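You operate a simulated robot arm through the tools that you are given. There is no shell and no other tool. Be economical: measure what you need, move in short steps, check, and stop when the job is done.

You run a simulated two-armed robot. Do the job below in one go: nothing can be reset, and whatever is moved stays where it is left.

Task
Pick up the firm teal carton from the packing table with one hand, pass it to the other hand and put it on the mat in front of the white disc stand. Set down upright: teal carton.

It is judged by the outcome, as a careful person would: the job done as asked, and still so three seconds after it is handed in. It fails if anything else is knocked over, pushed out of place, dropped, spilled or broken.

Robot
Two 7-joint arms with two-finger parallel grippers on one trunk, on a base that drives. Base frame: it is fixed to the floor where the robot stands at the start and does not move with it; the origin is under the middle of the robot, x ahead of it, y to its left, z up; the surface under the hand at the start is at about z = 0.8. Lengths are in m, angles in degrees, forces in N, time in s.
The left shoulder is at the start at [0.07, 0.134, 1.176], the right one opposite. With the tool pointing down near the work surface each hand reaches from about 0.1 to 0.64 m from the robot's upright axis, wherever it stands, measured 20 degrees to its own side. Places, roughly: mat in front of the white disc stand (19x17 cm) [-1.72, 0.78, 0.98]. Payload 1.57 kg a hand.
The TCP of each hand is the grasp point between the finger pads, 0.03 m short of the fingertips. In the tool frame z runs along the fingers and y along their closing line. Largest opening 0.08 m; finger width 0.017, thickness 0.012; the body of the gripper, 0.04 by 0.082 m, starts 0.08 m behind the TCP.
Orientation is told as [roll, pitch, yaw] about the base's x, y, z axes, in that order, counted from this pose: with the fingers straight down and closing along the base's y, the tool's x points along the base's -x, its y along +y and its z along -z.

Tools
- The arms move only by the tool nudge_tool. It takes "left_targets", "right_targets" or both (then of equal length, played together; a hand with none holds still); each is one flat list of numbers, 7 for each row, row after row: the turn, a rotation vector about the tool's x, y, z in degrees, then the shift along the tool's x, y, z in m, then the opening in per cent of the stroke, from 0 (shut) to 100 (fully open). In form: [wx, wy, wz, tx, ty, tz, gripper, wx, wy, wz, tx, ty, tz, gripper, ...]. A call has 1 to 10 rows; each row shifts and turns the commanded pose from where the row before left it, along the tool's axes as they then stand. Rows are played at 5 a second. More than 0.05 m and 8.6 degrees between two rows, or a gripper value outside its range, and nothing of the call is played. A pose out of reach is approached as far as the arm can. The call stops where the force on the tool passes 40 N (or 10 N more than at its start, if that is more) or the arm is blocked; 0.2 s more then pass. The fingers move at their own pace (about 0.153 m/s each) and stop on an object; they squeeze with about 43 N. The grip force told is the motor's: it shows also when the fingers shut on nothing. Time passes only in rows, and 0.2 s behind the last, so rows that do not move let the fingers close. It gives the time, the measured TCP pose, the force on the tool (base axes), the opening and the grip force at its end, in the units of the frame above (readings bear some noise), with the torque about the TCP (base axes, N m) and any sound that the robot's microphone picked up.
- Cameras (640 x 400 px; columns grow to the right, rows downward): "scene" is now at [0.1339, 0.0123, 1.3907]; the picture's right is [0.15, -0.99, 0.00], its down [-0.69, -0.10, -0.71] and it looks along [0.71, 0.10, -0.70] (base axes); focal length 276 px, centre (320, 200). "left" rides on the left gripper at [0.072, 0.007, -0.122] in its tool frame; the picture's right is [-0.09, 1.00, 0.00], its down [-0.84, -0.08, -0.54] and it looks along [-0.54, -0.05, 0.84] (tool axes); focal length 238 px, centre (320, 200). "right" rides on the right gripper at [0.072, -0.007, -0.122] in its tool frame; the picture's right is [0.09, 1.00, 0.00], its down [-0.84, 0.08, -0.54] and it looks along [-0.54, 0.05, 0.84] (tool axes); focal length 238 px, centre (320, 200). There is no depth. A picture from a camera that has moved, and an enlarged one, comes with that camera's place and axes in the base frame and with its lens.
- snapshot(camera): a new picture of that camera. It takes no simulated time.
- slide_trunk(by): slides the trunk up (or, below 0, down) by that many m; the arms and the scene camera ride with it, the base frame stays. It gives what a move gives, with no picture.
- drive_base(legs): drives the robot by 1 to 6 legs, each [ahead, left, turn to the left] in m, m and degrees, along the robot's own axes; the way and the turn of a leg run together, so that a leg with both is an arc; at most 1.5 m and 180 degrees a leg. The arms and the cameras ride along, it lands a little off, and it stops where it bumps. It gives what a move gives.
- turn_head(pan, tilt): turns the head with the scene camera to pan (to the left, within 86 degrees either way) and tilt (down, from -29 to 69), counted from straight ahead of the robot. It gives what a move gives.
- enlarge(camera, box): a new picture of the part [left, top, right, bottom] of that camera's present view, enlarged. It takes no simulated time.
- hand_in(): hands the job in; it is judged then, once.

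Go step by step. Nothing tells you exact positions but the pictures and the camera data: compare them with the known pose of the tool, close in by small moves and look again before you grip or let go. The budget is 120 turns and 88 pictures, counting those below and the enlarged ones. Unless the task says otherwise, let go and move clear before handing in, and close with one line.

The tools are called after "Call:" as name(argument=value, ...) on one line, values as JSON. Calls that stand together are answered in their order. nudge_tool: Moves the arms, as the interface text tells. Its arguments: {"type":"object","properties":{"left_targets":{"type":"array","items":{"type":"number"}},"right_targets":{"type":"array","items":{"type":"number"}}},"required":[]} The other tools are called the same way: slide_trunk (by) slides the trunk up or down; drive_base (legs) drives the base; turn_head (pan, tilt) turns the head that bears the scene camera; snapshot (camera) takes a picture; enlarge (camera, box) takes an enlarged picture of a part of a camera's view; hand_in () hands the job in.

At the start:

```text
time: 0.0
left_eef_pos: [0.4061, 0.1922, 1.1122]
left_tcp_rot: [0.0, 0.0, -0.1]
left_ft_force: [0.1, 1.0, -0.1]
left_torque: [-0.02, 0.01, -0.02]
left_gripper_width: 0.0799
left_grip_force: 0.1
right_eef_pos: [0.4222, -0.1563, 1.0652]
right_tcp_rot: [0.0, 0.0, 0.1]
right_ft_force: [-0.8, -0.4, 0.8]
right_torque: [0.01, -0.04, 0.02]
right_gripper_width: 0.08
right_grip_force: 0.0
trunk travel left (down, up): [-0.75, 0.19]
robot x, y, heading: [0.0022, -0.0005, -0.1]
head pan, tilt: [8.5, 44.5]
```

scene: 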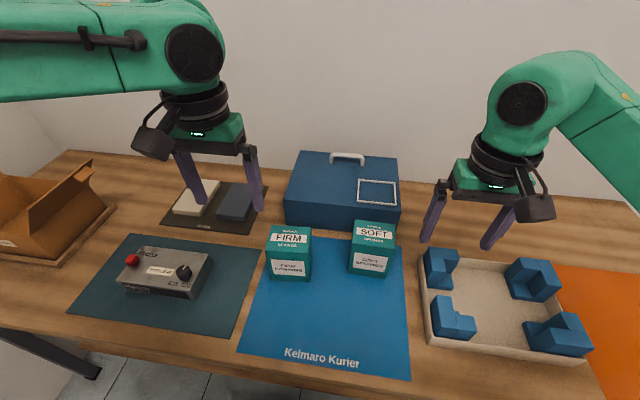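
right: 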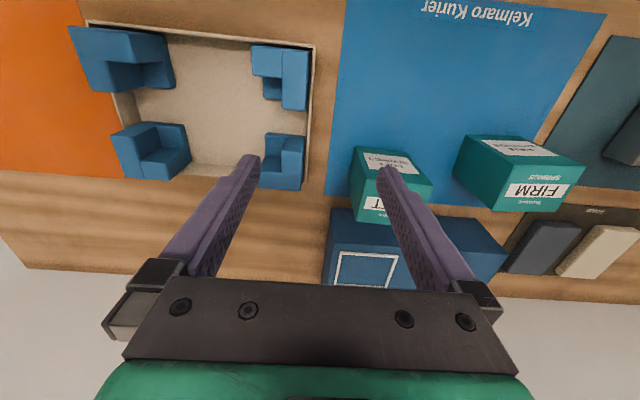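
left: 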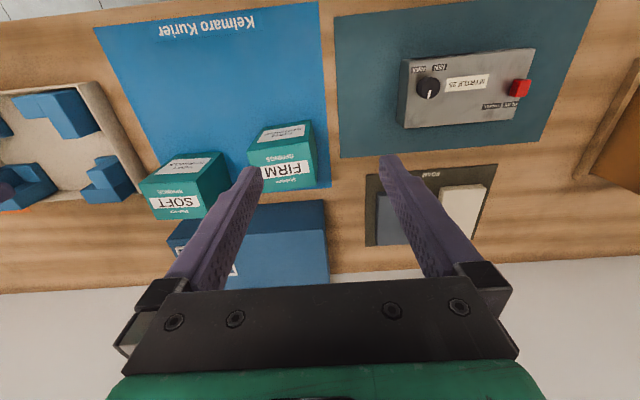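

I see the FIRM carton (left of the two teal ones) at the back of the blue mat, with SOFT to its right. I'll look closer to measure it.

Call:
enlarge(camera="scene", box=[220, 190, 420, 315])

Call:
enlarge(camera="left", box=[130, 90, 370, 240])

```text
3.20 times, centred on (320, 252) of scene
camera zoom: at [0.1339, 0.0123, 1.3907], right [0.15, -0.99, 0.0], down [-0.69, -0.1, -0.71], along [0.71, 0.1, -0.7], focal length 882 px, centre (320, 32)
```

zoom: 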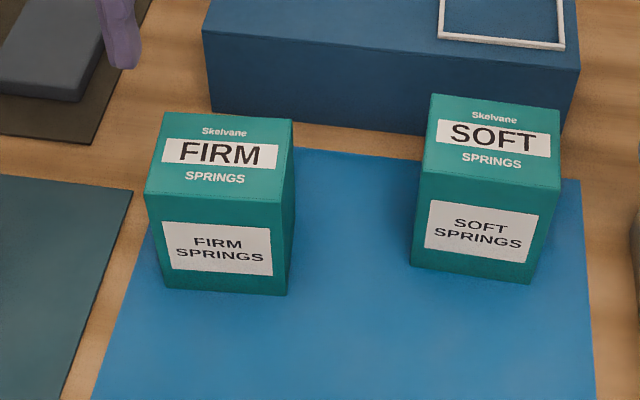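

```text
2.67 times, centred on (250, 165) of left
camera zoom: at [0.3345, 0.1987, 1.2348], right [0.09, 1.0, 0.0], down [0.84, -0.08, 0.54], along [0.54, -0.05, -0.84], focal length 636 px, centre (507, 293)
```

zoom: 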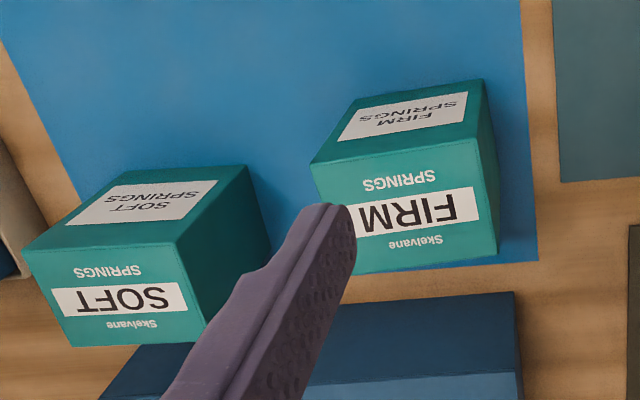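

FIRM carton: about 0.088 (y) × 0.067 (x) × 0.12 tall, centre about (0.48, 0.13), yawed about +4°. So it must be gripped along x. I plan to pick it with the left hand tilted from the left and low, leaving the top for the right hand. First I'll turn both hands' yaw to about +90°.

Call:
nudge_tool(left_targets=[0, 0, -8.5, 0, 0, 0, 100, 0, 0, -8.5, 0, 0, 0, 100, 0, 0, -8.5, 0, 0, 0, 100, 0, 0, -8.5, 0, 0, 0, 100, 0, 0, -8.5, 0, 0, 0, 100, 0, 0, -8.5, 0, 0, 0, 100, 0, 0, -8.5, 0, 0, 0, 100, 0, 0, -8.5, 0, 0, 0, 100, 0, 0, -8.5, 0, 0, 0, 100, 0, 0, -8.5, 0, 0, 0, 100], right_targets=[0, 0, -8.5, 0, 0, 0, 100, 0, 0, -8.5, 0, 0, 0, 100, 0, 0, -8.5, 0, 0, 0, 100, 0, 0, -8.5, 0, 0, 0, 100, 0, 0, -8.5, 0, 0, 0, 100, 0, 0, -8.5, 0, 0, 0, 100, 0, 0, -8.5, 0, 0, 0, 100, 0, 0, -8.5, 0, 0, 0, 100, 0, 0, -8.5, 0, 0, 0, 100, 0, 0, -8.5, 0, 0, 0, 100])

```text
time: 2.2
left_eef_pos: [0.4068, 0.1925, 1.1142]
left_tcp_rot: [0.0, 0.0, 85.2]
left_ft_force: [0.5, 0.0, -0.1]
left_torque: [0.0, -0.01, 0.02]
left_gripper_width: 0.0802
left_grip_force: 0.0
right_eef_pos: [0.4251, -0.151, 1.0642]
right_tcp_rot: [-5.2, -0.5, 39.8]
right_ft_force: [0.3, 0.1, 0.4]
right_torque: [-0.02, 0.0, -0.02]
right_gripper_width: 0.0798
right_grip_force: 0.1
right hand out of reach, approached as far as the arm can: row 5, 6, 7, 8, 9, 10
trunk travel left (down, up): [-0.75, 0.19]
robot x, y, heading: [0.0012, -0.0042, -0.1]
head pan, tilt: [8.5, 44.5]
```

Left turned well; the right stops at about 40°, so I'll use −90° for it later. Now I'll tilt the left hand about 50° so the fingers point down and to the right, and turn the right hand back.

Call:
nudge_tool(left_targets=[0, 0, -8.5, 0, 0, 0, 100, 0, 8.4, 0, 0, 0, 0, 100, 0, 8.4, 0, 0, 0, 0, 100, 0, 8.4, 0, 0, 0, 0, 100, 0, 8.4, 0, 0, 0, 0, 100, 0, 8.4, 0, 0, 0, 0, 100, 0, 8.0, 0, 0, 0, 0, 100])

```text
time: 3.8
left_eef_pos: [0.4066, 0.193, 1.1145]
left_tcp_rot: [0.0, 50.2, 93.5]
left_ft_force: [-0.3, 0.2, 0.2]
left_torque: [0.01, 0.02, 0.01]
left_gripper_width: 0.0801
left_grip_force: 0.1
right_eef_pos: [0.4252, -0.1504, 1.0638]
right_tcp_rot: [-5.0, -0.5, 39.7]
right_ft_force: [0.7, -0.7, -0.4]
right_torque: [0.02, 0.03, 0.01]
right_gripper_width: 0.08
right_grip_force: 0.1
trunk travel left (down, up): [-0.75, 0.19]
robot x, y, heading: [-0.0001, 0.0043, 0.0]
head pan, tilt: [8.5, 44.5]
```

Left hand tilted. Moving to a pre-grasp pose 0.12 m back from the carton along the approach, then looking.

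Call:
nudge_tool(left_targets=[0, 0, 0, -0.0332, -0.0142, 0.0164, 100, 0, 0, 0, -0.0332, -0.0142, 0.0164, 100, 0, 0, 0, -0.0332, -0.0142, 0.0164, 100, 0, 0, 0, -0.0332, -0.0142, 0.0164, 100, 0, 0, 0, -0.0332, -0.0142, 0.0164, 100], right_targets=[0, 0, 8.5, 0, 0, 0, 100, 0, 0, 8.5, 0, 0, 0, 100, 0, 0, 8.5, 0, 0, 0, 100, 0, 0, 8.5, 0, 0, 0, 100, 0, 0, 8.5, 0, 0, 0, 100])

Call:
snapshot(camera="left")

Call:
snapshot(camera="scene")

```text
time: 5.0
left_eef_pos: [0.4789, 0.2398, 0.9323]
left_tcp_rot: [0.0, 50.1, 93.6]
left_ft_force: [-0.1, -0.8, -0.7]
left_torque: [-0.02, 0.03, -0.03]
left_gripper_width: 0.0802
left_grip_force: 0.0
right_eef_pos: [0.4269, -0.1513, 1.0634]
right_tcp_rot: [-3.4, -3.8, -3.0]
right_ft_force: [0.9, 0.5, 1.0]
right_torque: [-0.01, 0.0, 0.0]
right_gripper_width: 0.0801
right_grip_force: 0.0
trunk travel left (down, up): [-0.75, 0.19]
robot x, y, heading: [-0.0017, 0.0023, 0.0]
head pan, tilt: [8.5, 44.5]
```

```text
82 pictures are left
camera left: at [0.4683, 0.2862, 1.0649], right [-1.0, 0.0, -0.07], down [0.02, 0.96, -0.29], along [0.07, -0.29, -0.95], focal length 238 px, centre (320, 200)
```

left: 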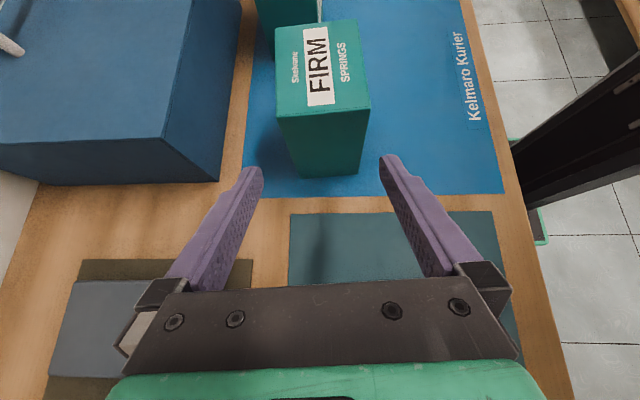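

```text
81 pictures are left
camera scene: at [0.1357, 0.0128, 1.3905], right [0.15, -0.99, 0.0], down [-0.69, -0.1, -0.71], along [0.7, 0.1, -0.7], focal length 276 px, centre (320, 200)
```

scene: 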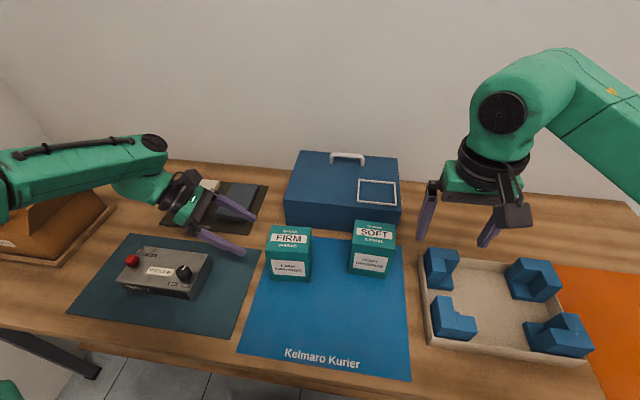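

The carton's left face spans x≈0.4415–0.5115, so there are about 5 mm of clearance per side. I'll correct 5.5 mm sideways, approach most of the way, and check.

Call:
nudge_tool(left_targets=[0, 0, 0, 0.0, 0.0055, 0.02, 100, 0, 0, 0, 0.0015, 0, 0.02, 100, 0, 0, 0, 0, 0, 0, 100])

Call:
snapshot(camera="left")

Call:
enlarge(camera="left", box=[220, 60, 420, 185])

```text
time: 5.8
left_eef_pos: [0.4656, 0.2076, 0.9148]
left_tcp_rot: [0.0, 50.0, 93.5]
left_ft_force: [0.0, 0.5, -0.7]
left_torque: [0.0, -0.03, 0.02]
left_gripper_width: 0.08
left_grip_force: 0.1
left hand out of reach, approached as far as the arm can: row 2
right_eef_pos: [0.4241, -0.1511, 1.0643]
right_tcp_rot: [-3.4, -4.0, -2.7]
right_ft_force: [0.3, 0.0, 0.0]
right_torque: [-0.02, 0.0, 0.0]
right_gripper_width: 0.08
right_grip_force: 0.0
trunk travel left (down, up): [-0.75, 0.19]
robot x, y, heading: [-0.0029, 0.0017, 0.3]
head pan, tilt: [8.5, 44.5]
```

```text
80 pictures are left
camera left: at [0.4562, 0.2534, 1.0476], right [-1.0, 0.0, -0.07], down [0.02, 0.96, -0.29], along [0.07, -0.29, -0.95], focal length 238 px, centre (320, 200)
```

left: 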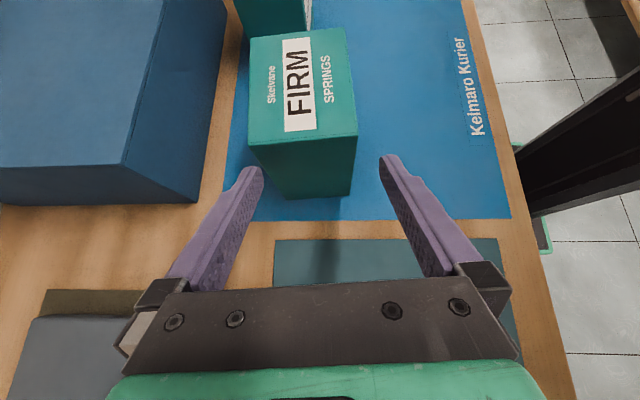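

```text
3.20 times, centred on (320, 122) of left
camera zoom: at [0.4562, 0.2534, 1.0476], right [-1.0, 0.0, -0.07], down [0.02, 0.96, -0.29], along [0.07, -0.29, -0.95], focal length 763 px, centre (320, 448)
```

zoom: 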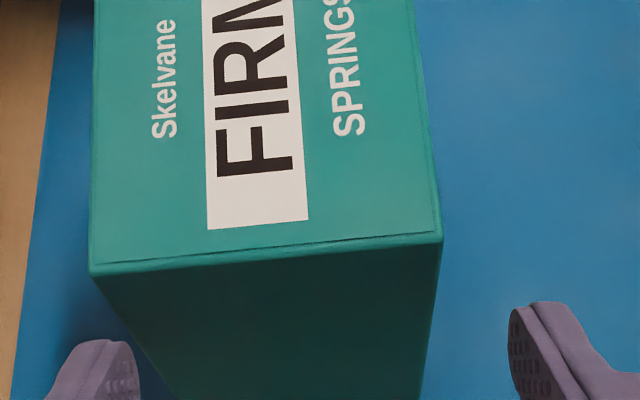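

The left arm ran into its limit in this tilted pose at this distance. I'll back off and test whether the same tilt is reachable nearer to the robot, in the free space in front of the carton. That will tell me whether driving forward helps.

Call:
nudge_tool(left_targets=[0, 0, 0, 0, 0, -0.035, 100, 0, 0, 0, 0, 0.035, 0, 100, 0, 0, 0, 0, 0.035, 0, 100, 0, 0, 0, 0, 0.035, 0, 100, 0, 0, 0, 0, 0, 0.04, 100, 0, 0, 0, 0, 0, 0.04, 100, 0, 0, 0, 0, 0, 0.03, 100])

```text
time: 7.4
left_eef_pos: [0.3634, 0.1438, 0.8654]
left_tcp_rot: [-0.1, 50.0, 93.4]
left_ft_force: [0.9, -0.4, -0.3]
left_torque: [-0.02, 0.0, 0.01]
left_gripper_width: 0.0801
left_grip_force: 0.1
right_eef_pos: [0.4242, -0.1513, 1.0644]
right_tcp_rot: [-3.4, -3.9, -2.7]
right_ft_force: [0.2, 0.7, 0.1]
right_torque: [0.02, -0.01, 0.0]
right_gripper_width: 0.0802
right_grip_force: 0.1
trunk travel left (down, up): [-0.75, 0.19]
robot x, y, heading: [-0.0006, -0.0051, -0.1]
head pan, tilt: [8.5, 44.5]
```

Reachable closer in. I'll pull the hand back and look down at the clearance between the robot and the table edge before driving forward.

Call:
nudge_tool(left_targets=[0, 0, 0, 0, 0, -0.045, 100, 0, 0, 0, 0, 0, -0.045, 100, 0, 0, 0, 0, 0, -0.04, 100])

Call:
turn_head(pan=0, tilt=69)

Call:
snapshot(camera="scene")

```text
time: 8.2
left_eef_pos: [0.3578, 0.2437, 0.9493]
left_tcp_rot: [0.1, 49.9, 93.5]
left_ft_force: [0.4, 0.3, 0.8]
left_torque: [0.02, 0.0, -0.02]
left_gripper_width: 0.0798
left_grip_force: 0.0
right_eef_pos: [0.4244, -0.1508, 1.0639]
right_tcp_rot: [-3.4, -3.8, -2.8]
right_ft_force: [-0.1, 0.3, -0.6]
right_torque: [0.03, 0.02, -0.02]
right_gripper_width: 0.08
right_grip_force: 0.0
trunk travel left (down, up): [-0.75, 0.19]
robot x, y, heading: [0.002, -0.0001, -0.1]
head pan, tilt: [8.5, 44.5]
```

```text
time: 9.1
left_eef_pos: [0.3585, 0.2423, 0.9493]
left_tcp_rot: [0.1, 50.0, 93.5]
left_ft_force: [1.1, 0.1, 0.5]
left_torque: [-0.05, -0.02, 0.01]
left_gripper_width: 0.0799
left_grip_force: 0.1
right_eef_pos: [0.4244, -0.1517, 1.0639]
right_tcp_rot: [-3.4, -3.8, -2.7]
right_ft_force: [0.9, -0.1, 0.2]
right_torque: [0.02, -0.01, 0.01]
right_gripper_width: 0.0801
right_grip_force: 0.1
trunk travel left (down, up): [-0.75, 0.19]
robot x, y, heading: [0.0021, 0.0002, 0.2]
head pan, tilt: [0.0, 68.8]
```

```text
78 pictures are left
camera scene: at [0.109, 0.0003, 1.3611], right [0.0, -1.0, 0.0], down [-0.93, 0.0, -0.36], along [0.36, 0.0, -0.93], focal length 276 px, centre (320, 200)
```

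scene: 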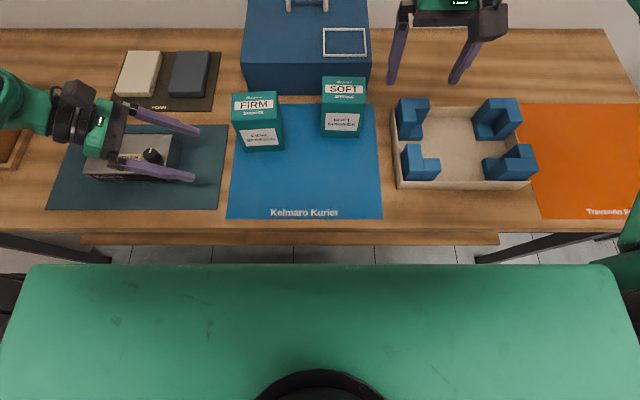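

Trunk front is at about x 0.13 and the table edge at about 0.27. Driving ahead 0.09.

Call:
drive_base(legs=[[0.09, 0, 0]])

Call:
snapshot(camera="scene")

Call:
snapshot(camera="left")

```text
time: 10.2
left_eef_pos: [0.4452, 0.2429, 0.9497]
left_tcp_rot: [0.0, 50.1, 93.6]
left_ft_force: [0.2, 0.9, -0.2]
left_torque: [-0.04, 0.04, 0.0]
left_gripper_width: 0.0801
left_grip_force: 0.1
right_eef_pos: [0.5132, -0.1509, 1.0644]
right_tcp_rot: [-3.4, -3.9, -2.6]
right_ft_force: [-0.3, 0.3, 0.0]
right_torque: [-0.02, -0.03, -0.02]
right_gripper_width: 0.08
right_grip_force: 0.1
trunk travel left (down, up): [-0.75, 0.19]
robot x, y, heading: [0.087, 0.0011, 0.2]
head pan, tilt: [0.0, 68.8]
```

```text
77 pictures are left
camera scene: at [0.1966, 0.0005, 1.3612], right [0.0, -1.0, 0.0], down [-0.93, 0.0, -0.36], along [0.36, 0.0, -0.93], focal length 276 px, centre (320, 200)
```

scene: 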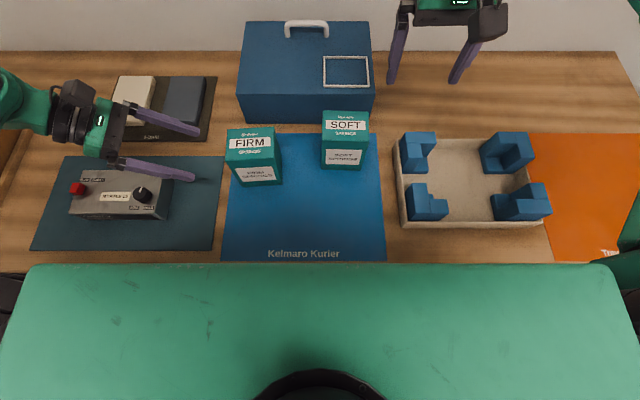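

```text
76 pictures are left
camera left: at [0.4363, 0.2899, 1.0832], right [-1.0, 0.0, -0.07], down [0.02, 0.96, -0.29], along [0.07, -0.29, -0.95], focal length 238 px, centre (320, 200)
```

left: 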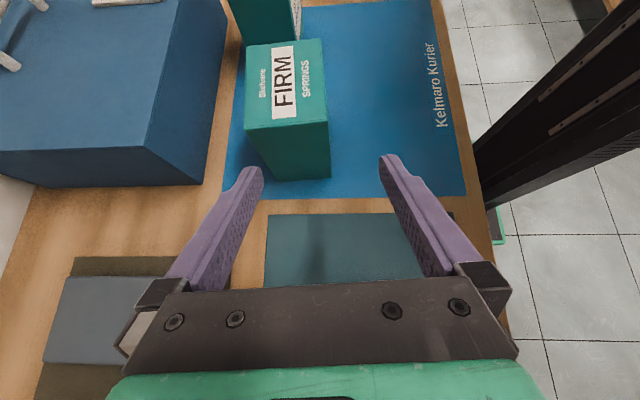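

Landed fine. Correcting sideways 26 mm and approaching partway.

Call:
nudge_tool(left_targets=[0, 0, 0, -0.0104, -0.026, 0.0, 100, 0, 0, 0, 0, 0, 0.03, 100, 0, 0, 0, 0, 0, 0.025, 100, 0, 0, 0, 0, 0, 0, 100])

Call:
snapshot(camera="left")

```text
time: 11.2
left_eef_pos: [0.4748, 0.2116, 0.9068]
left_tcp_rot: [0.0, 50.0, 93.5]
left_ft_force: [-0.8, -0.2, 0.0]
left_torque: [-0.03, -0.03, 0.0]
left_gripper_width: 0.08
left_grip_force: 0.1
right_eef_pos: [0.5132, -0.15, 1.0646]
right_tcp_rot: [-3.4, -3.9, -2.6]
right_ft_force: [-0.2, 0.3, -0.5]
right_torque: [-0.02, 0.03, -0.02]
right_gripper_width: 0.0797
right_grip_force: 0.1
trunk travel left (down, up): [-0.75, 0.19]
robot x, y, heading: [0.0906, -0.0019, 0.5]
head pan, tilt: [0.0, 68.8]
```

```text
75 pictures are left
camera left: at [0.4652, 0.2566, 1.0404], right [-1.0, 0.0, -0.07], down [0.02, 0.96, -0.29], along [0.07, -0.29, -0.95], focal length 238 px, centre (320, 200)
```

left: 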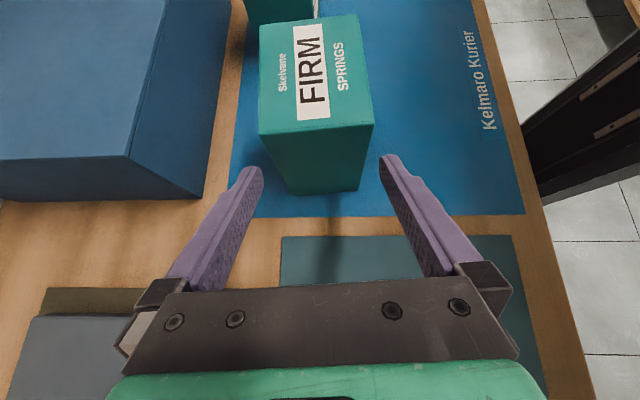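

Laterally centred now. Moving in along the approach in small steps.

Call:
nudge_tool(left_targets=[0, 0, 0, 0.0, 0, 0.02, 100, 0, 0, 0, 0, 0, 0.02, 100, 0, 0, 0, 0, 0, 0, 100])

Call:
snapshot(camera="left")

```text
time: 12.0
left_eef_pos: [0.476, 0.1796, 0.8813]
left_tcp_rot: [0.0, 50.0, 93.6]
left_ft_force: [0.3, -0.1, -0.6]
left_torque: [-0.03, -0.03, 0.0]
left_gripper_width: 0.0801
left_grip_force: 0.0
right_eef_pos: [0.5134, -0.1508, 1.0644]
right_tcp_rot: [-3.5, -3.9, -2.7]
right_ft_force: [-0.6, 0.0, 1.0]
right_torque: [-0.01, 0.0, -0.02]
right_gripper_width: 0.0801
right_grip_force: 0.1
trunk travel left (down, up): [-0.75, 0.19]
robot x, y, heading: [0.0886, 0.0045, 0.0]
head pan, tilt: [0.0, 68.8]
```

```text
74 pictures are left
camera left: at [0.4665, 0.2264, 1.0144], right [-1.0, 0.0, -0.07], down [0.02, 0.96, -0.29], along [0.07, -0.29, -0.95], focal length 238 px, centre (320, 200)
```

left: 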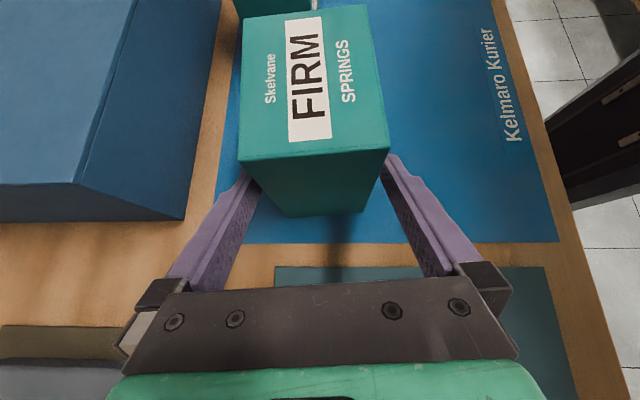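

Both fingers straddle the carton. Continuing the last 42 mm.

Call:
nudge_tool(left_targets=[0, 0, 0, 0.0, 0, 0.015, 100, 0, 0, 0, 0, 0, 0.015, 100, 0, 0, 0, 0, 0, 0.012, 100, 0, 0, 0, 0, 0, 0, 100])

Call:
snapshot(camera="left")

Call:
snapshot(camera="scene")

```text
time: 13.0
left_eef_pos: [0.4792, 0.1472, 0.854]
left_tcp_rot: [0.0, 50.1, 93.5]
left_ft_force: [0.1, -0.3, -0.3]
left_torque: [0.0, 0.0, -0.01]
left_gripper_width: 0.08
left_grip_force: 0.0
right_eef_pos: [0.5143, -0.1496, 1.0636]
right_tcp_rot: [-3.4, -3.8, -2.6]
right_ft_force: [0.5, -0.5, 0.0]
right_torque: [0.02, 0.0, 0.0]
right_gripper_width: 0.0801
right_grip_force: 0.2
trunk travel left (down, up): [-0.75, 0.19]
robot x, y, heading: [0.0896, 0.0001, -0.0]
head pan, tilt: [0.0, 68.8]
```

```text
73 pictures are left
camera left: at [0.4693, 0.1933, 0.9869], right [-1.0, 0.0, -0.07], down [0.02, 0.96, -0.29], along [0.07, -0.29, -0.95], focal length 238 px, centre (320, 200)
```

left: 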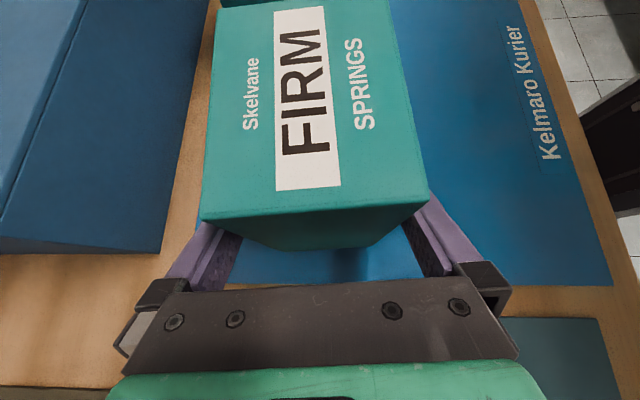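

```text
72 pictures are left
camera scene: at [0.1979, 0.0005, 1.3611], right [0.0, -1.0, 0.0], down [-0.93, 0.0, -0.36], along [0.36, 0.0, -0.93], focal length 276 px, centre (320, 200)
```

scene: 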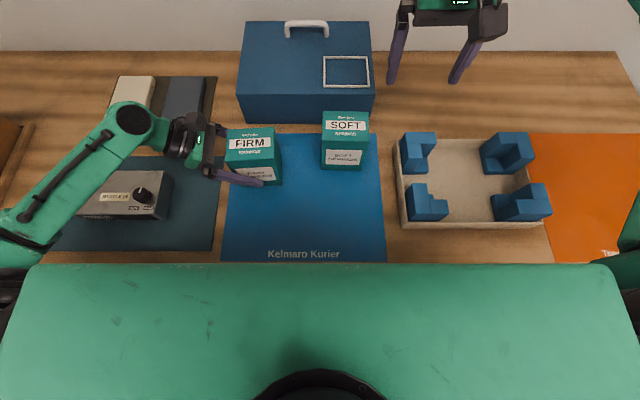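

In place. Closing the grip.

Call:
nudge_tool(left_targets=[0, 0, 0, 0, 0, 0, 0, 0, 0, 0, 0, 0, 0, 0, 0, 0, 0, 0, 0, 0, 0])

```text
time: 13.8
left_eef_pos: [0.48, 0.1462, 0.8544]
left_tcp_rot: [0.0, 49.9, 93.6]
left_ft_force: [0.6, -1.1, 0.3]
left_torque: [-0.1, -0.05, 0.02]
left_gripper_width: 0.0695
left_grip_force: 42.9
right_eef_pos: [0.5148, -0.1512, 1.0642]
right_tcp_rot: [-3.4, -3.8, -2.6]
right_ft_force: [-0.3, -0.2, 0.4]
right_torque: [0.03, 0.01, -0.01]
right_gripper_width: 0.08
right_grip_force: 0.0
trunk travel left (down, up): [-0.75, 0.19]
robot x, y, heading: [0.0912, -0.0011, 0.1]
head pan, tilt: [0.0, 68.8]
```

Gripped at 69.5 mm. Now a straight lift of about 0.1 m.

Call:
nudge_tool(left_targets=[0, 0, 0, 0.0077, 0, -0.0064, 0, 0, 0, 0, 0.0154, 0, -0.0128, 0, 0, 0, 0, 0.023, 0, -0.0192, 0, 0, 0, 0, 0.023, 0, -0.0192, 0, 0, 0, 0, 0.0154, 0, -0.0128, 0, 0, 0, 0, 0, 0, 0, 0])

Call:
snapshot(camera="left")

Call:
snapshot(camera="scene")

```text
time: 15.2
left_eef_pos: [0.4779, 0.1474, 0.9657]
left_tcp_rot: [0.0, 50.0, 93.7]
left_ft_force: [0.4, -0.3, -0.5]
left_torque: [0.04, 0.0, 0.01]
left_gripper_width: 0.0695
left_grip_force: 43.3
right_eef_pos: [0.5137, -0.1509, 1.0639]
right_tcp_rot: [-3.5, -3.8, -2.7]
right_ft_force: [-0.5, 0.5, 0.2]
right_torque: [0.0, -0.02, 0.01]
right_gripper_width: 0.0801
right_grip_force: 0.1
trunk travel left (down, up): [-0.75, 0.19]
robot x, y, heading: [0.0867, -0.0013, -0.0]
head pan, tilt: [0.0, 68.8]
```

```text
71 pictures are left
camera left: at [0.4683, 0.1937, 1.0984], right [-1.0, 0.0, -0.07], down [0.02, 0.96, -0.29], along [0.07, -0.29, -0.95], focal length 238 px, centre (320, 200)
```

left: 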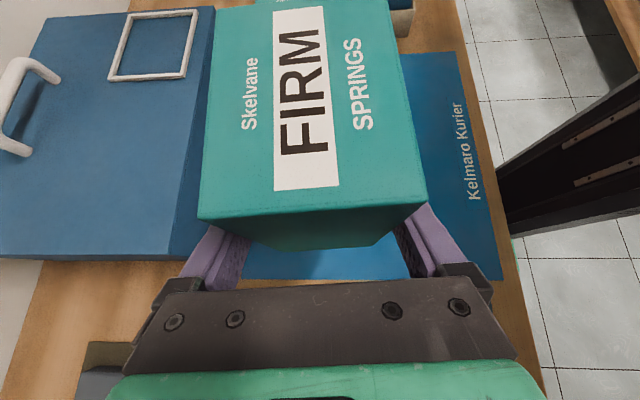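

```text
70 pictures are left
camera scene: at [0.1983, 0.0006, 1.3611], right [0.0, -1.0, 0.0], down [-0.93, 0.0, -0.36], along [0.36, 0.0, -0.93], focal length 276 px, centre (320, 200)
```

scene: 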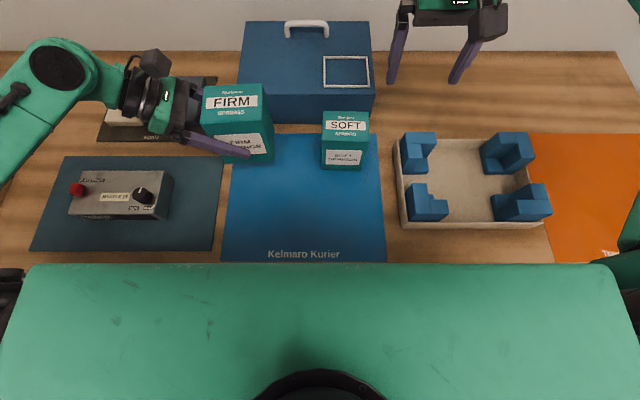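

Lifted cleanly. Raising a bit more, then backing away from the table for the handover.

Call:
nudge_tool(left_targets=[0, 0, 0, 0.023, 0, -0.0192, 0, 0, 0, 0, 0.023, 0, -0.0192, 0, 0, 0, 0, 0.023, 0, -0.0192, 0])

Call:
drive_base(legs=[[-0.45, 0, 0]])

Call:
turn_head(pan=0, tilt=45)

Call:
snapshot(camera="scene")

```text
time: 16.0
left_eef_pos: [0.4786, 0.145, 1.0531]
left_tcp_rot: [0.1, 50.0, 93.6]
left_ft_force: [-0.2, -0.3, -1.3]
left_torque: [0.06, -0.01, -0.01]
left_gripper_width: 0.0698
left_grip_force: 42.6
right_eef_pos: [0.5136, -0.1514, 1.0638]
right_tcp_rot: [-3.4, -3.8, -2.6]
right_ft_force: [0.1, 0.5, -0.2]
right_torque: [0.0, 0.02, 0.01]
right_gripper_width: 0.0802
right_grip_force: 0.1
trunk travel left (down, up): [-0.75, 0.19]
robot x, y, heading: [0.0903, 0.0003, 0.4]
head pan, tilt: [0.0, 68.8]
```

```text
time: 18.7
left_eef_pos: [0.0368, 0.1443, 1.053]
left_tcp_rot: [0.2, 50.0, 93.6]
left_ft_force: [0.4, 0.2, -0.7]
left_torque: [0.03, -0.01, 0.01]
left_gripper_width: 0.0693
left_grip_force: 42.8
right_eef_pos: [0.0719, -0.1514, 1.0638]
right_tcp_rot: [-3.4, -3.8, -2.7]
right_ft_force: [0.5, 0.1, 0.2]
right_torque: [0.01, 0.0, -0.04]
right_gripper_width: 0.0799
right_grip_force: 0.1
trunk travel left (down, up): [-0.75, 0.19]
robot x, y, heading: [-0.3515, -0.0017, -0.1]
head pan, tilt: [0.0, 68.8]
```

```text
time: 19.5
left_eef_pos: [0.0354, 0.1457, 1.0532]
left_tcp_rot: [0.0, 50.0, 93.5]
left_ft_force: [0.5, 0.6, -1.1]
left_torque: [0.02, 0.01, 0.01]
left_gripper_width: 0.0695
left_grip_force: 43.0
right_eef_pos: [0.0714, -0.1503, 1.0641]
right_tcp_rot: [-3.4, -3.7, -2.7]
right_ft_force: [0.2, -0.2, -0.1]
right_torque: [0.0, 0.06, -0.01]
right_gripper_width: 0.08
right_grip_force: 0.0
trunk travel left (down, up): [-0.75, 0.19]
robot x, y, heading: [-0.348, -0.0006, 0.2]
head pan, tilt: [0.0, 45.0]
```

```text
69 pictures are left
camera scene: at [-0.2188, 0.0003, 1.3899], right [0.0, -1.0, 0.0], down [-0.71, 0.0, -0.71], along [0.71, 0.0, -0.71], focal length 276 px, centre (320, 200)
```

scene: 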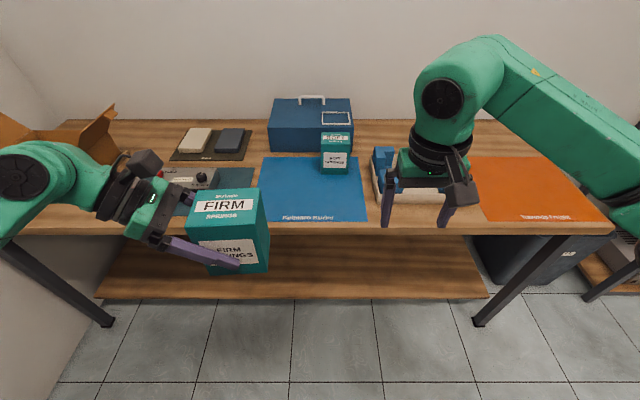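

Carton is held upright. I'll bring it toward the middle with the left hand while turning the right hand to −90° yaw.

Call:
nudge_tool(left_targets=[0, 0, 0, 0.017, 0.0133, 0.0205, 0, 0, 0, 0, 0.017, 0.0133, 0.0205, 0, 0, 0, 0, 0.017, 0.0133, 0.0205, 0, 0, 0, 0, 0, 0, 0, 0, 0, 0, 0, 0, 0, 0, 0, 0, 0, 0, 0, 0, 0, 0, 0, 0, 0, 0, 0, 0, 0, 0, 0, 0, 0, 0, 0, 0, 0, 0, 0, 0, 0, 0, 0, 0, 0, 0, 0, 0, 0, 0], right_targets=[0, 0, 8.5, 0, -0.03, 0, 100, 0, 0, 8.5, 0, -0.02, 0, 100, 0, 0, 8.5, 0, 0, 0, 100, 0, 0, 8.5, 0, 0, 0, 100, 0, 0, 8.5, 0, 0, 0, 100, 0, 0, 8.5, 0, 0, 0, 100, 0, 0, 8.5, 0, 0, 0, 100, 0, 0, 8.5, 0, 0, 0, 100, 0, 0, 8.5, 0, 0, 0, 100, 0, 0, 8.5, 0, 0, 0, 100])

```text
time: 21.7
left_eef_pos: [0.0028, 0.0622, 1.0528]
left_tcp_rot: [-0.1, 50.0, 93.6]
left_ft_force: [-0.2, -0.6, -1.4]
left_torque: [0.0, -0.01, 0.01]
left_gripper_width: 0.0693
left_grip_force: 43.1
right_eef_pos: [0.0655, -0.2009, 1.067]
right_tcp_rot: [3.5, -3.8, -88.0]
right_ft_force: [0.0, -0.1, -0.1]
right_torque: [0.0, 0.04, 0.04]
right_gripper_width: 0.0804
right_grip_force: 0.0
trunk travel left (down, up): [-0.75, 0.19]
robot x, y, heading: [-0.355, 0.0012, -0.1]
head pan, tilt: [0.0, 45.0]
```

Good. Tilting the right hand 30° (fingers down and to the left) and bringing it to a pre-grasp 0.12 m off the carton's upper right.

Call:
nudge_tool(right_targets=[3.5, 5, -1.6, 0, 0, 0, 100, 0, 7.2, 0, 0, 0, 0, 100, 0, 7.2, 0, 0, 0, 0, 100, 0, 7.2, 0, 0, 0, 0, 100, 0, 7.2, 0, 0, 0, 0, 100, 0, 0, 0, 0.0424, -0.0092, -0.0062, 100, 0, 0, 0, 0.0424, -0.0092, -0.0062, 100, 0, 0, 0, 0.0424, -0.0092, -0.0062, 100, 0, 0, 0, 0.0424, -0.0092, -0.0062, 100, 0, 0, 0, 0.0424, -0.0092, -0.0062, 100])

Call:
snapshot(camera="right")

Call:
snapshot(camera="scene")

Call:
snapshot(camera="left")

```text
time: 23.9
left_eef_pos: [0.0028, 0.064, 1.0544]
left_tcp_rot: [0.0, 50.1, 93.5]
left_ft_force: [-0.2, 0.0, -1.2]
left_torque: [0.02, -0.01, 0.01]
left_gripper_width: 0.0697
left_grip_force: 43.3
right_eef_pos: [0.0087, -0.0356, 1.199]
right_tcp_rot: [-0.1, 29.9, -86.2]
right_ft_force: [0.0, -0.1, -0.8]
right_torque: [-0.02, 0.0, -0.01]
right_gripper_width: 0.0801
right_grip_force: 0.1
trunk travel left (down, up): [-0.75, 0.19]
robot x, y, heading: [-0.3546, 0.0011, 0.1]
head pan, tilt: [0.0, 45.0]
```

```text
68 pictures are left
camera right: at [0.001, -0.0346, 1.3411], right [0.99, 0.15, 0.05], down [0.14, -0.99, 0.05], along [0.05, -0.05, -1.0], focal length 238 px, centre (320, 200)
```

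right: 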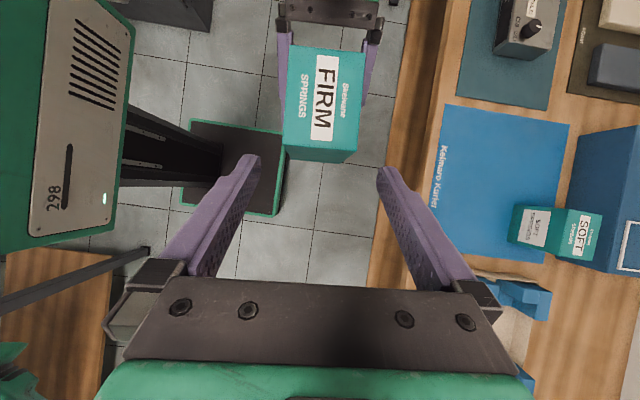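

```text
67 pictures are left
camera scene: at [-0.219, 0.0026, 1.3899], right [0.0, -1.0, 0.0], down [-0.71, 0.0, -0.71], along [0.71, 0.0, -0.71], focal length 276 px, centre (320, 200)
```

scene: 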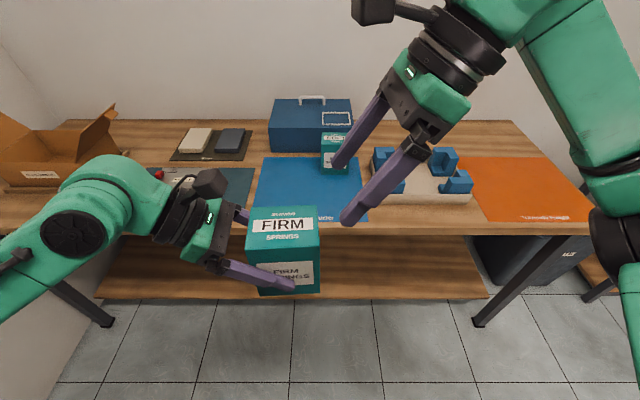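

```text
66 pictures are left
camera left: at [-0.0073, 0.1108, 1.1862], right [-1.0, 0.0, -0.07], down [0.02, 0.96, -0.29], along [0.07, -0.29, -0.95], focal length 238 px, centre (320, 200)
```

left: 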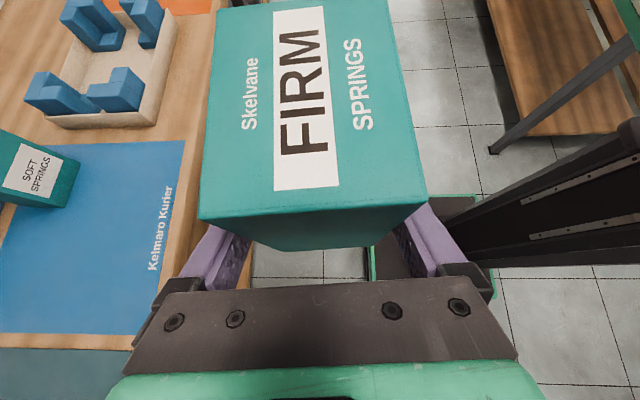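

Geometry matches the estimate. Advancing 0.06 m and checking.

Call:
nudge_tool(right_targets=[0, 0, 0, 0, 0.0008, 0.03, 100, 0, 0, 0, 0, 0, 0.03, 100, 0, 0, 0, 0, 0, 0, 100])

Call:
snapshot(camera="right")

```text
time: 24.7
left_eef_pos: [0.0016, 0.0623, 1.0539]
left_tcp_rot: [0.0, 49.9, 93.6]
left_ft_force: [0.3, 0.8, -1.5]
left_torque: [0.02, -0.03, -0.01]
left_gripper_width: 0.0697
left_grip_force: 43.1
right_eef_pos: [0.0067, -0.0074, 1.1456]
right_tcp_rot: [0.0, 30.0, -86.2]
right_ft_force: [0.4, 0.4, 0.2]
right_torque: [-0.02, -0.05, 0.0]
right_gripper_width: 0.0802
right_grip_force: 0.1
trunk travel left (down, up): [-0.75, 0.19]
robot x, y, heading: [-0.3531, -0.0011, -0.1]
head pan, tilt: [0.0, 45.0]
```

```text
65 pictures are left
camera right: at [-0.0006, -0.0068, 1.2867], right [0.99, 0.15, 0.05], down [0.14, -0.99, 0.05], along [0.05, -0.04, -1.0], focal length 238 px, centre (320, 200)
```

right: 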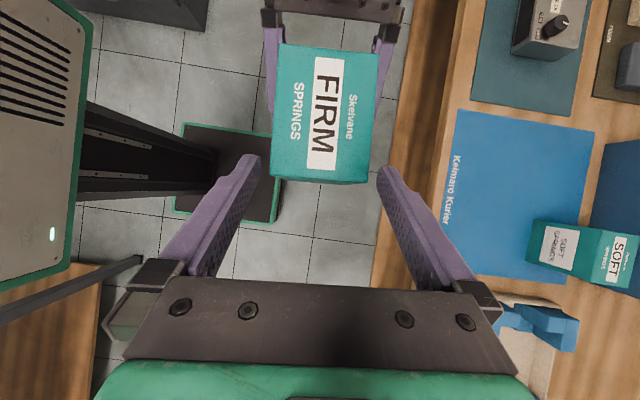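

Centred. Moving in the remaining 56 mm.

Call:
nudge_tool(right_targets=[0, 0, 0, 0, 0.0008, 0.015, 100, 0, 0, 0, 0, 0, 0.015, 100, 0, 0, 0, 0, 0, 0.015, 100, 0, 0, 0, 0, 0, 0.01, 100, 0, 0, 0, 0, 0, 0, 100])

Call:
snapshot(camera="right")

Call:
enlarge(camera="scene", box=[160, 130, 440, 305])

```text
time: 25.9
left_eef_pos: [0.0019, 0.063, 1.0528]
left_tcp_rot: [-0.1, 50.0, 93.5]
left_ft_force: [0.2, 0.7, -0.9]
left_torque: [0.06, -0.02, 0.01]
left_gripper_width: 0.0695
left_grip_force: 43.2
right_eef_pos: [0.006, 0.0204, 1.0982]
right_tcp_rot: [0.0, 30.0, -86.2]
right_ft_force: [-0.5, -0.9, -0.4]
right_torque: [0.02, -0.01, -0.04]
right_gripper_width: 0.08
right_grip_force: 0.0
trunk travel left (down, up): [-0.75, 0.19]
robot x, y, heading: [-0.3498, 0.0028, -0.0]
head pan, tilt: [0.0, 45.0]
```

```text
64 pictures are left
camera right: at [-0.0019, 0.0202, 1.2401], right [0.99, 0.15, 0.05], down [0.14, -0.99, 0.05], along [0.05, -0.04, -1.0], focal length 238 px, centre (320, 200)
```

right: 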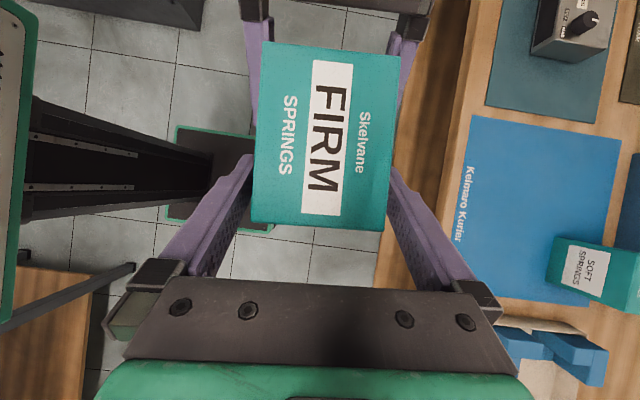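

```text
2.29 times, centred on (300, 218) of scene
camera zoom: at [-0.2188, 0.0001, 1.3899], right [0.0, -1.0, 0.0], down [-0.71, 0.0, -0.71], along [0.71, 0.0, -0.71], focal length 630 px, centre (366, 160)
```

zoom: 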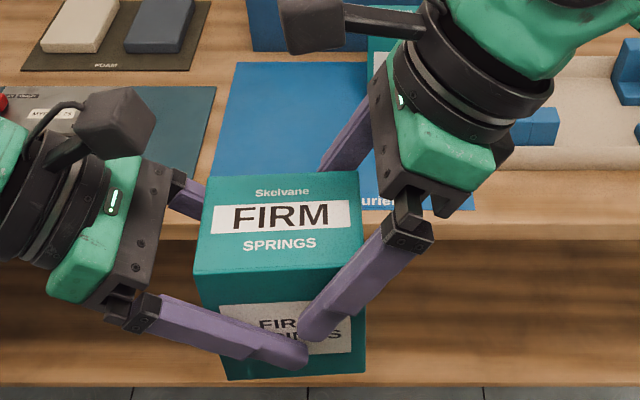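

The fingertips of the two hands come quite close on the front face, so I'll back the right hand off 8 mm and look again.

Call:
nudge_tool(right_targets=[0, 0, 0, 0, 0, -0.008, 100, 0, 0, 0, 0, 0, 0, 100])

Call:
enlarge(camera="scene", box=[220, 190, 380, 290])

```text
time: 26.5
left_eef_pos: [0.0022, 0.0612, 1.0531]
left_tcp_rot: [0.1, 50.1, 93.6]
left_ft_force: [0.0, 0.2, -0.7]
left_torque: [0.04, -0.02, 0.01]
left_gripper_width: 0.0694
left_grip_force: 42.9
right_eef_pos: [0.0059, 0.017, 1.1063]
right_tcp_rot: [0.0, 30.0, -86.2]
right_ft_force: [1.0, -0.3, -0.3]
right_torque: [0.02, 0.01, -0.03]
right_gripper_width: 0.0801
right_grip_force: 0.0
trunk travel left (down, up): [-0.75, 0.19]
robot x, y, heading: [-0.3515, -0.002, -0.1]
head pan, tilt: [0.0, 45.0]
```

```text
4.00 times, centred on (300, 240) of scene
camera zoom: at [-0.2187, 0.0002, 1.3899], right [0.0, -1.0, 0.0], down [-0.71, 0.0, -0.71], along [0.71, 0.0, -0.71], focal length 1103 px, centre (400, 40)
```

zoom: 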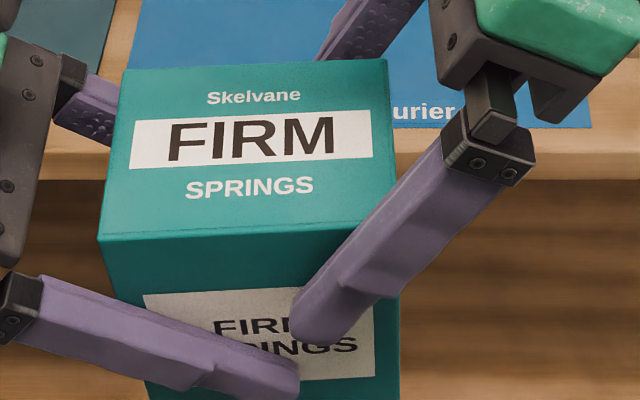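

Clear gap now. Closing the right hand on the carton.

Call:
nudge_tool(right_targets=[0, 0, 0, 0, 0, 0, 50, 0, 0, 0, 0, 0, 0, 0, 0, 0, 0, 0, 0, 0, 0])

Call:
snapshot(camera="right")

```text
time: 27.3
left_eef_pos: [0.0031, 0.0619, 1.053]
left_tcp_rot: [0.0, 50.0, 93.5]
left_ft_force: [3.7, -0.1, -2.4]
left_torque: [-0.05, 0.12, 0.28]
left_gripper_width: 0.0698
left_grip_force: 43.4
right_eef_pos: [0.006, 0.017, 1.106]
right_tcp_rot: [0.1, 29.9, -86.2]
right_ft_force: [-3.5, -0.3, 1.4]
right_torque: [0.11, 0.15, -0.09]
right_gripper_width: 0.0696
right_grip_force: 43.1
trunk travel left (down, up): [-0.75, 0.19]
robot x, y, heading: [-0.3551, 0.0008, -0.1]
head pan, tilt: [0.0, 45.0]
```

```text
61 pictures are left
camera right: at [-0.0016, 0.0169, 1.2476], right [0.99, 0.15, 0.05], down [0.14, -0.99, 0.05], along [0.05, -0.04, -1.0], focal length 238 px, centre (320, 200)
```

right: 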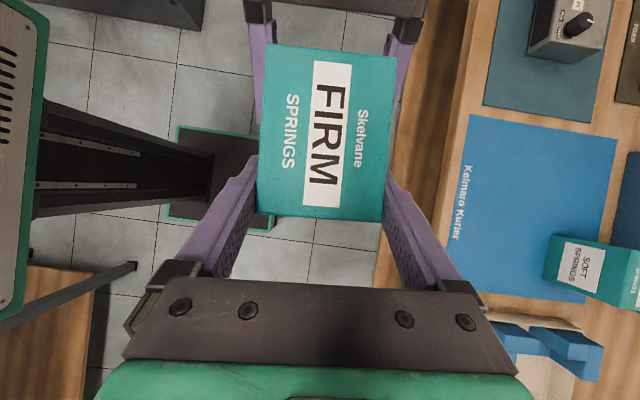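

The right hand grips at 69.6 mm. Opening the left hand and withdrawing it along its approach.

Call:
nudge_tool(left_targets=[0, 0, 0, 0, 0, 0, 100, 0, 0, 0, 0, 0, 0, 100, 0, 0, 0, 0, 0, -0.02, 100, 0, 0, 0, 0, 0, -0.03, 100, 0, 0, 0, 0, 0, -0.04, 100, 0, 0, 0, 0, 0, -0.04, 100])

Call:
snapshot(camera="scene")

Call:
snapshot(camera="right")

```text
time: 28.7
left_eef_pos: [-0.0058, 0.1618, 1.1377]
left_tcp_rot: [0.2, 50.2, 93.7]
left_ft_force: [-0.1, 0.1, -1.1]
left_torque: [0.03, -0.01, 0.02]
left_gripper_width: 0.0799
left_grip_force: 0.1
right_eef_pos: [0.0054, 0.0185, 1.107]
right_tcp_rot: [0.0, 30.1, -86.2]
right_ft_force: [-0.3, 1.4, -0.4]
right_torque: [-0.05, 0.02, 0.01]
right_gripper_width: 0.0697
right_grip_force: 43.2
trunk travel left (down, up): [-0.75, 0.19]
robot x, y, heading: [-0.3543, 0.0032, 0.2]
head pan, tilt: [0.0, 45.0]
```

```text
60 pictures are left
camera scene: at [-0.2185, 0.0015, 1.3899], right [0.0, -1.0, 0.0], down [-0.71, 0.0, -0.71], along [0.71, 0.0, -0.71], focal length 276 px, centre (320, 200)
```

scene: 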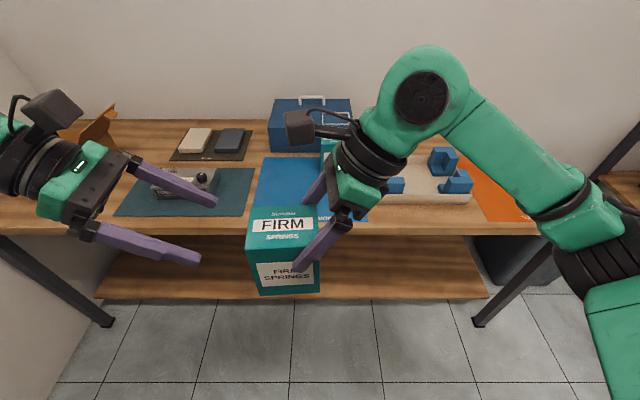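

```text
59 pictures are left
camera right: at [-0.0013, 0.0179, 1.2475], right [0.99, 0.15, 0.05], down [0.14, -0.99, 0.05], along [0.05, -0.04, -1.0], focal length 238 px, centre (320, 200)
```

right: 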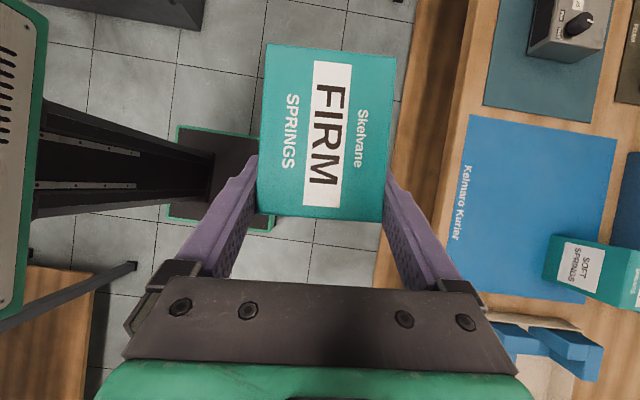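

Handover complete. Now looking toward the destination with the head turned left.

Call:
turn_head(pan=86, tilt=25)

Call:
snapshot(camera="scene")

Call:
turn_head(pan=-86, tilt=25)

Call:
snapshot(camera="scene")

```text
time: 30.3
left_eef_pos: [-0.0056, 0.1623, 1.1383]
left_tcp_rot: [0.0, 50.0, 93.5]
left_ft_force: [-0.9, 0.3, 0.0]
left_torque: [0.0, -0.04, -0.03]
left_gripper_width: 0.0801
left_grip_force: 0.0
right_eef_pos: [0.0056, 0.0174, 1.1066]
right_tcp_rot: [0.0, 30.1, -86.2]
right_ft_force: [-0.4, 0.4, 0.0]
right_torque: [-0.05, 0.01, -0.02]
right_gripper_width: 0.0697
right_grip_force: 42.6
trunk travel left (down, up): [-0.75, 0.19]
robot x, y, heading: [-0.3569, 0.0029, 0.4]
head pan, tilt: [85.9, 25.0]
```

```text
58 pictures are left
camera scene: at [-0.2934, 0.0922, 1.4205], right [1.0, -0.07, 0.0], down [-0.03, -0.42, -0.91], along [0.07, 0.9, -0.42], focal length 276 px, centre (320, 200)
```

scene: 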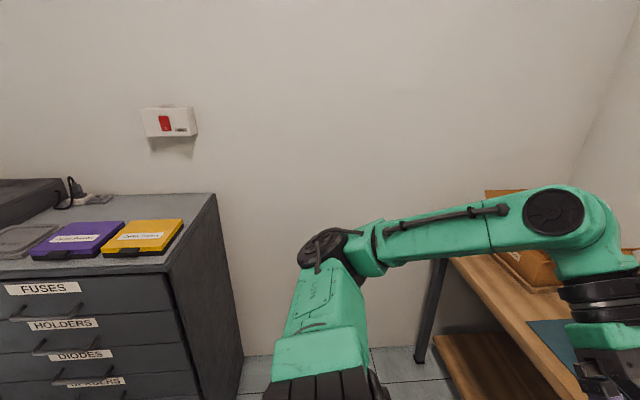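

```text
time: 32.9
left_eef_pos: [-0.0046, 0.1622, 1.1388]
left_tcp_rot: [0.0, 50.0, 93.5]
left_ft_force: [-0.3, 0.1, -0.6]
left_torque: [-0.04, -0.03, 0.02]
left_gripper_width: 0.0799
left_grip_force: 0.0
right_eef_pos: [0.0065, 0.017, 1.1063]
right_tcp_rot: [0.0, 30.0, -86.3]
right_ft_force: [-0.2, 0.0, -0.5]
right_torque: [-0.05, 0.02, 0.01]
right_gripper_width: 0.0695
right_grip_force: 43.0
trunk travel left (down, up): [-0.75, 0.19]
robot x, y, heading: [-0.3504, 0.0003, 0.4]
head pan, tilt: [-85.9, 25.0]
```

```text
57 pictures are left
camera scene: at [-0.2935, -0.0916, 1.4205], right [-1.0, -0.07, 0.0], down [-0.03, 0.42, -0.91], along [0.06, -0.9, -0.42], focal length 276 px, centre (320, 200)
```

scene: 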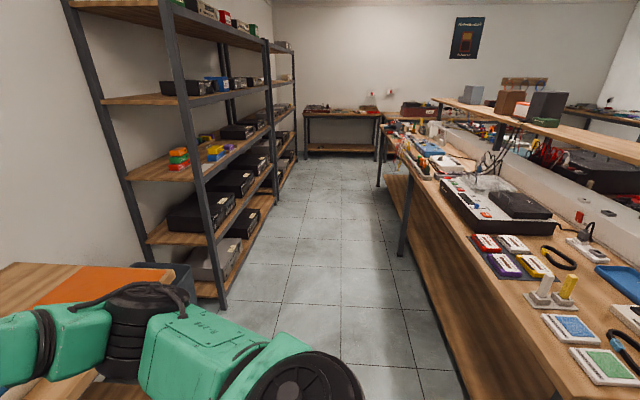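

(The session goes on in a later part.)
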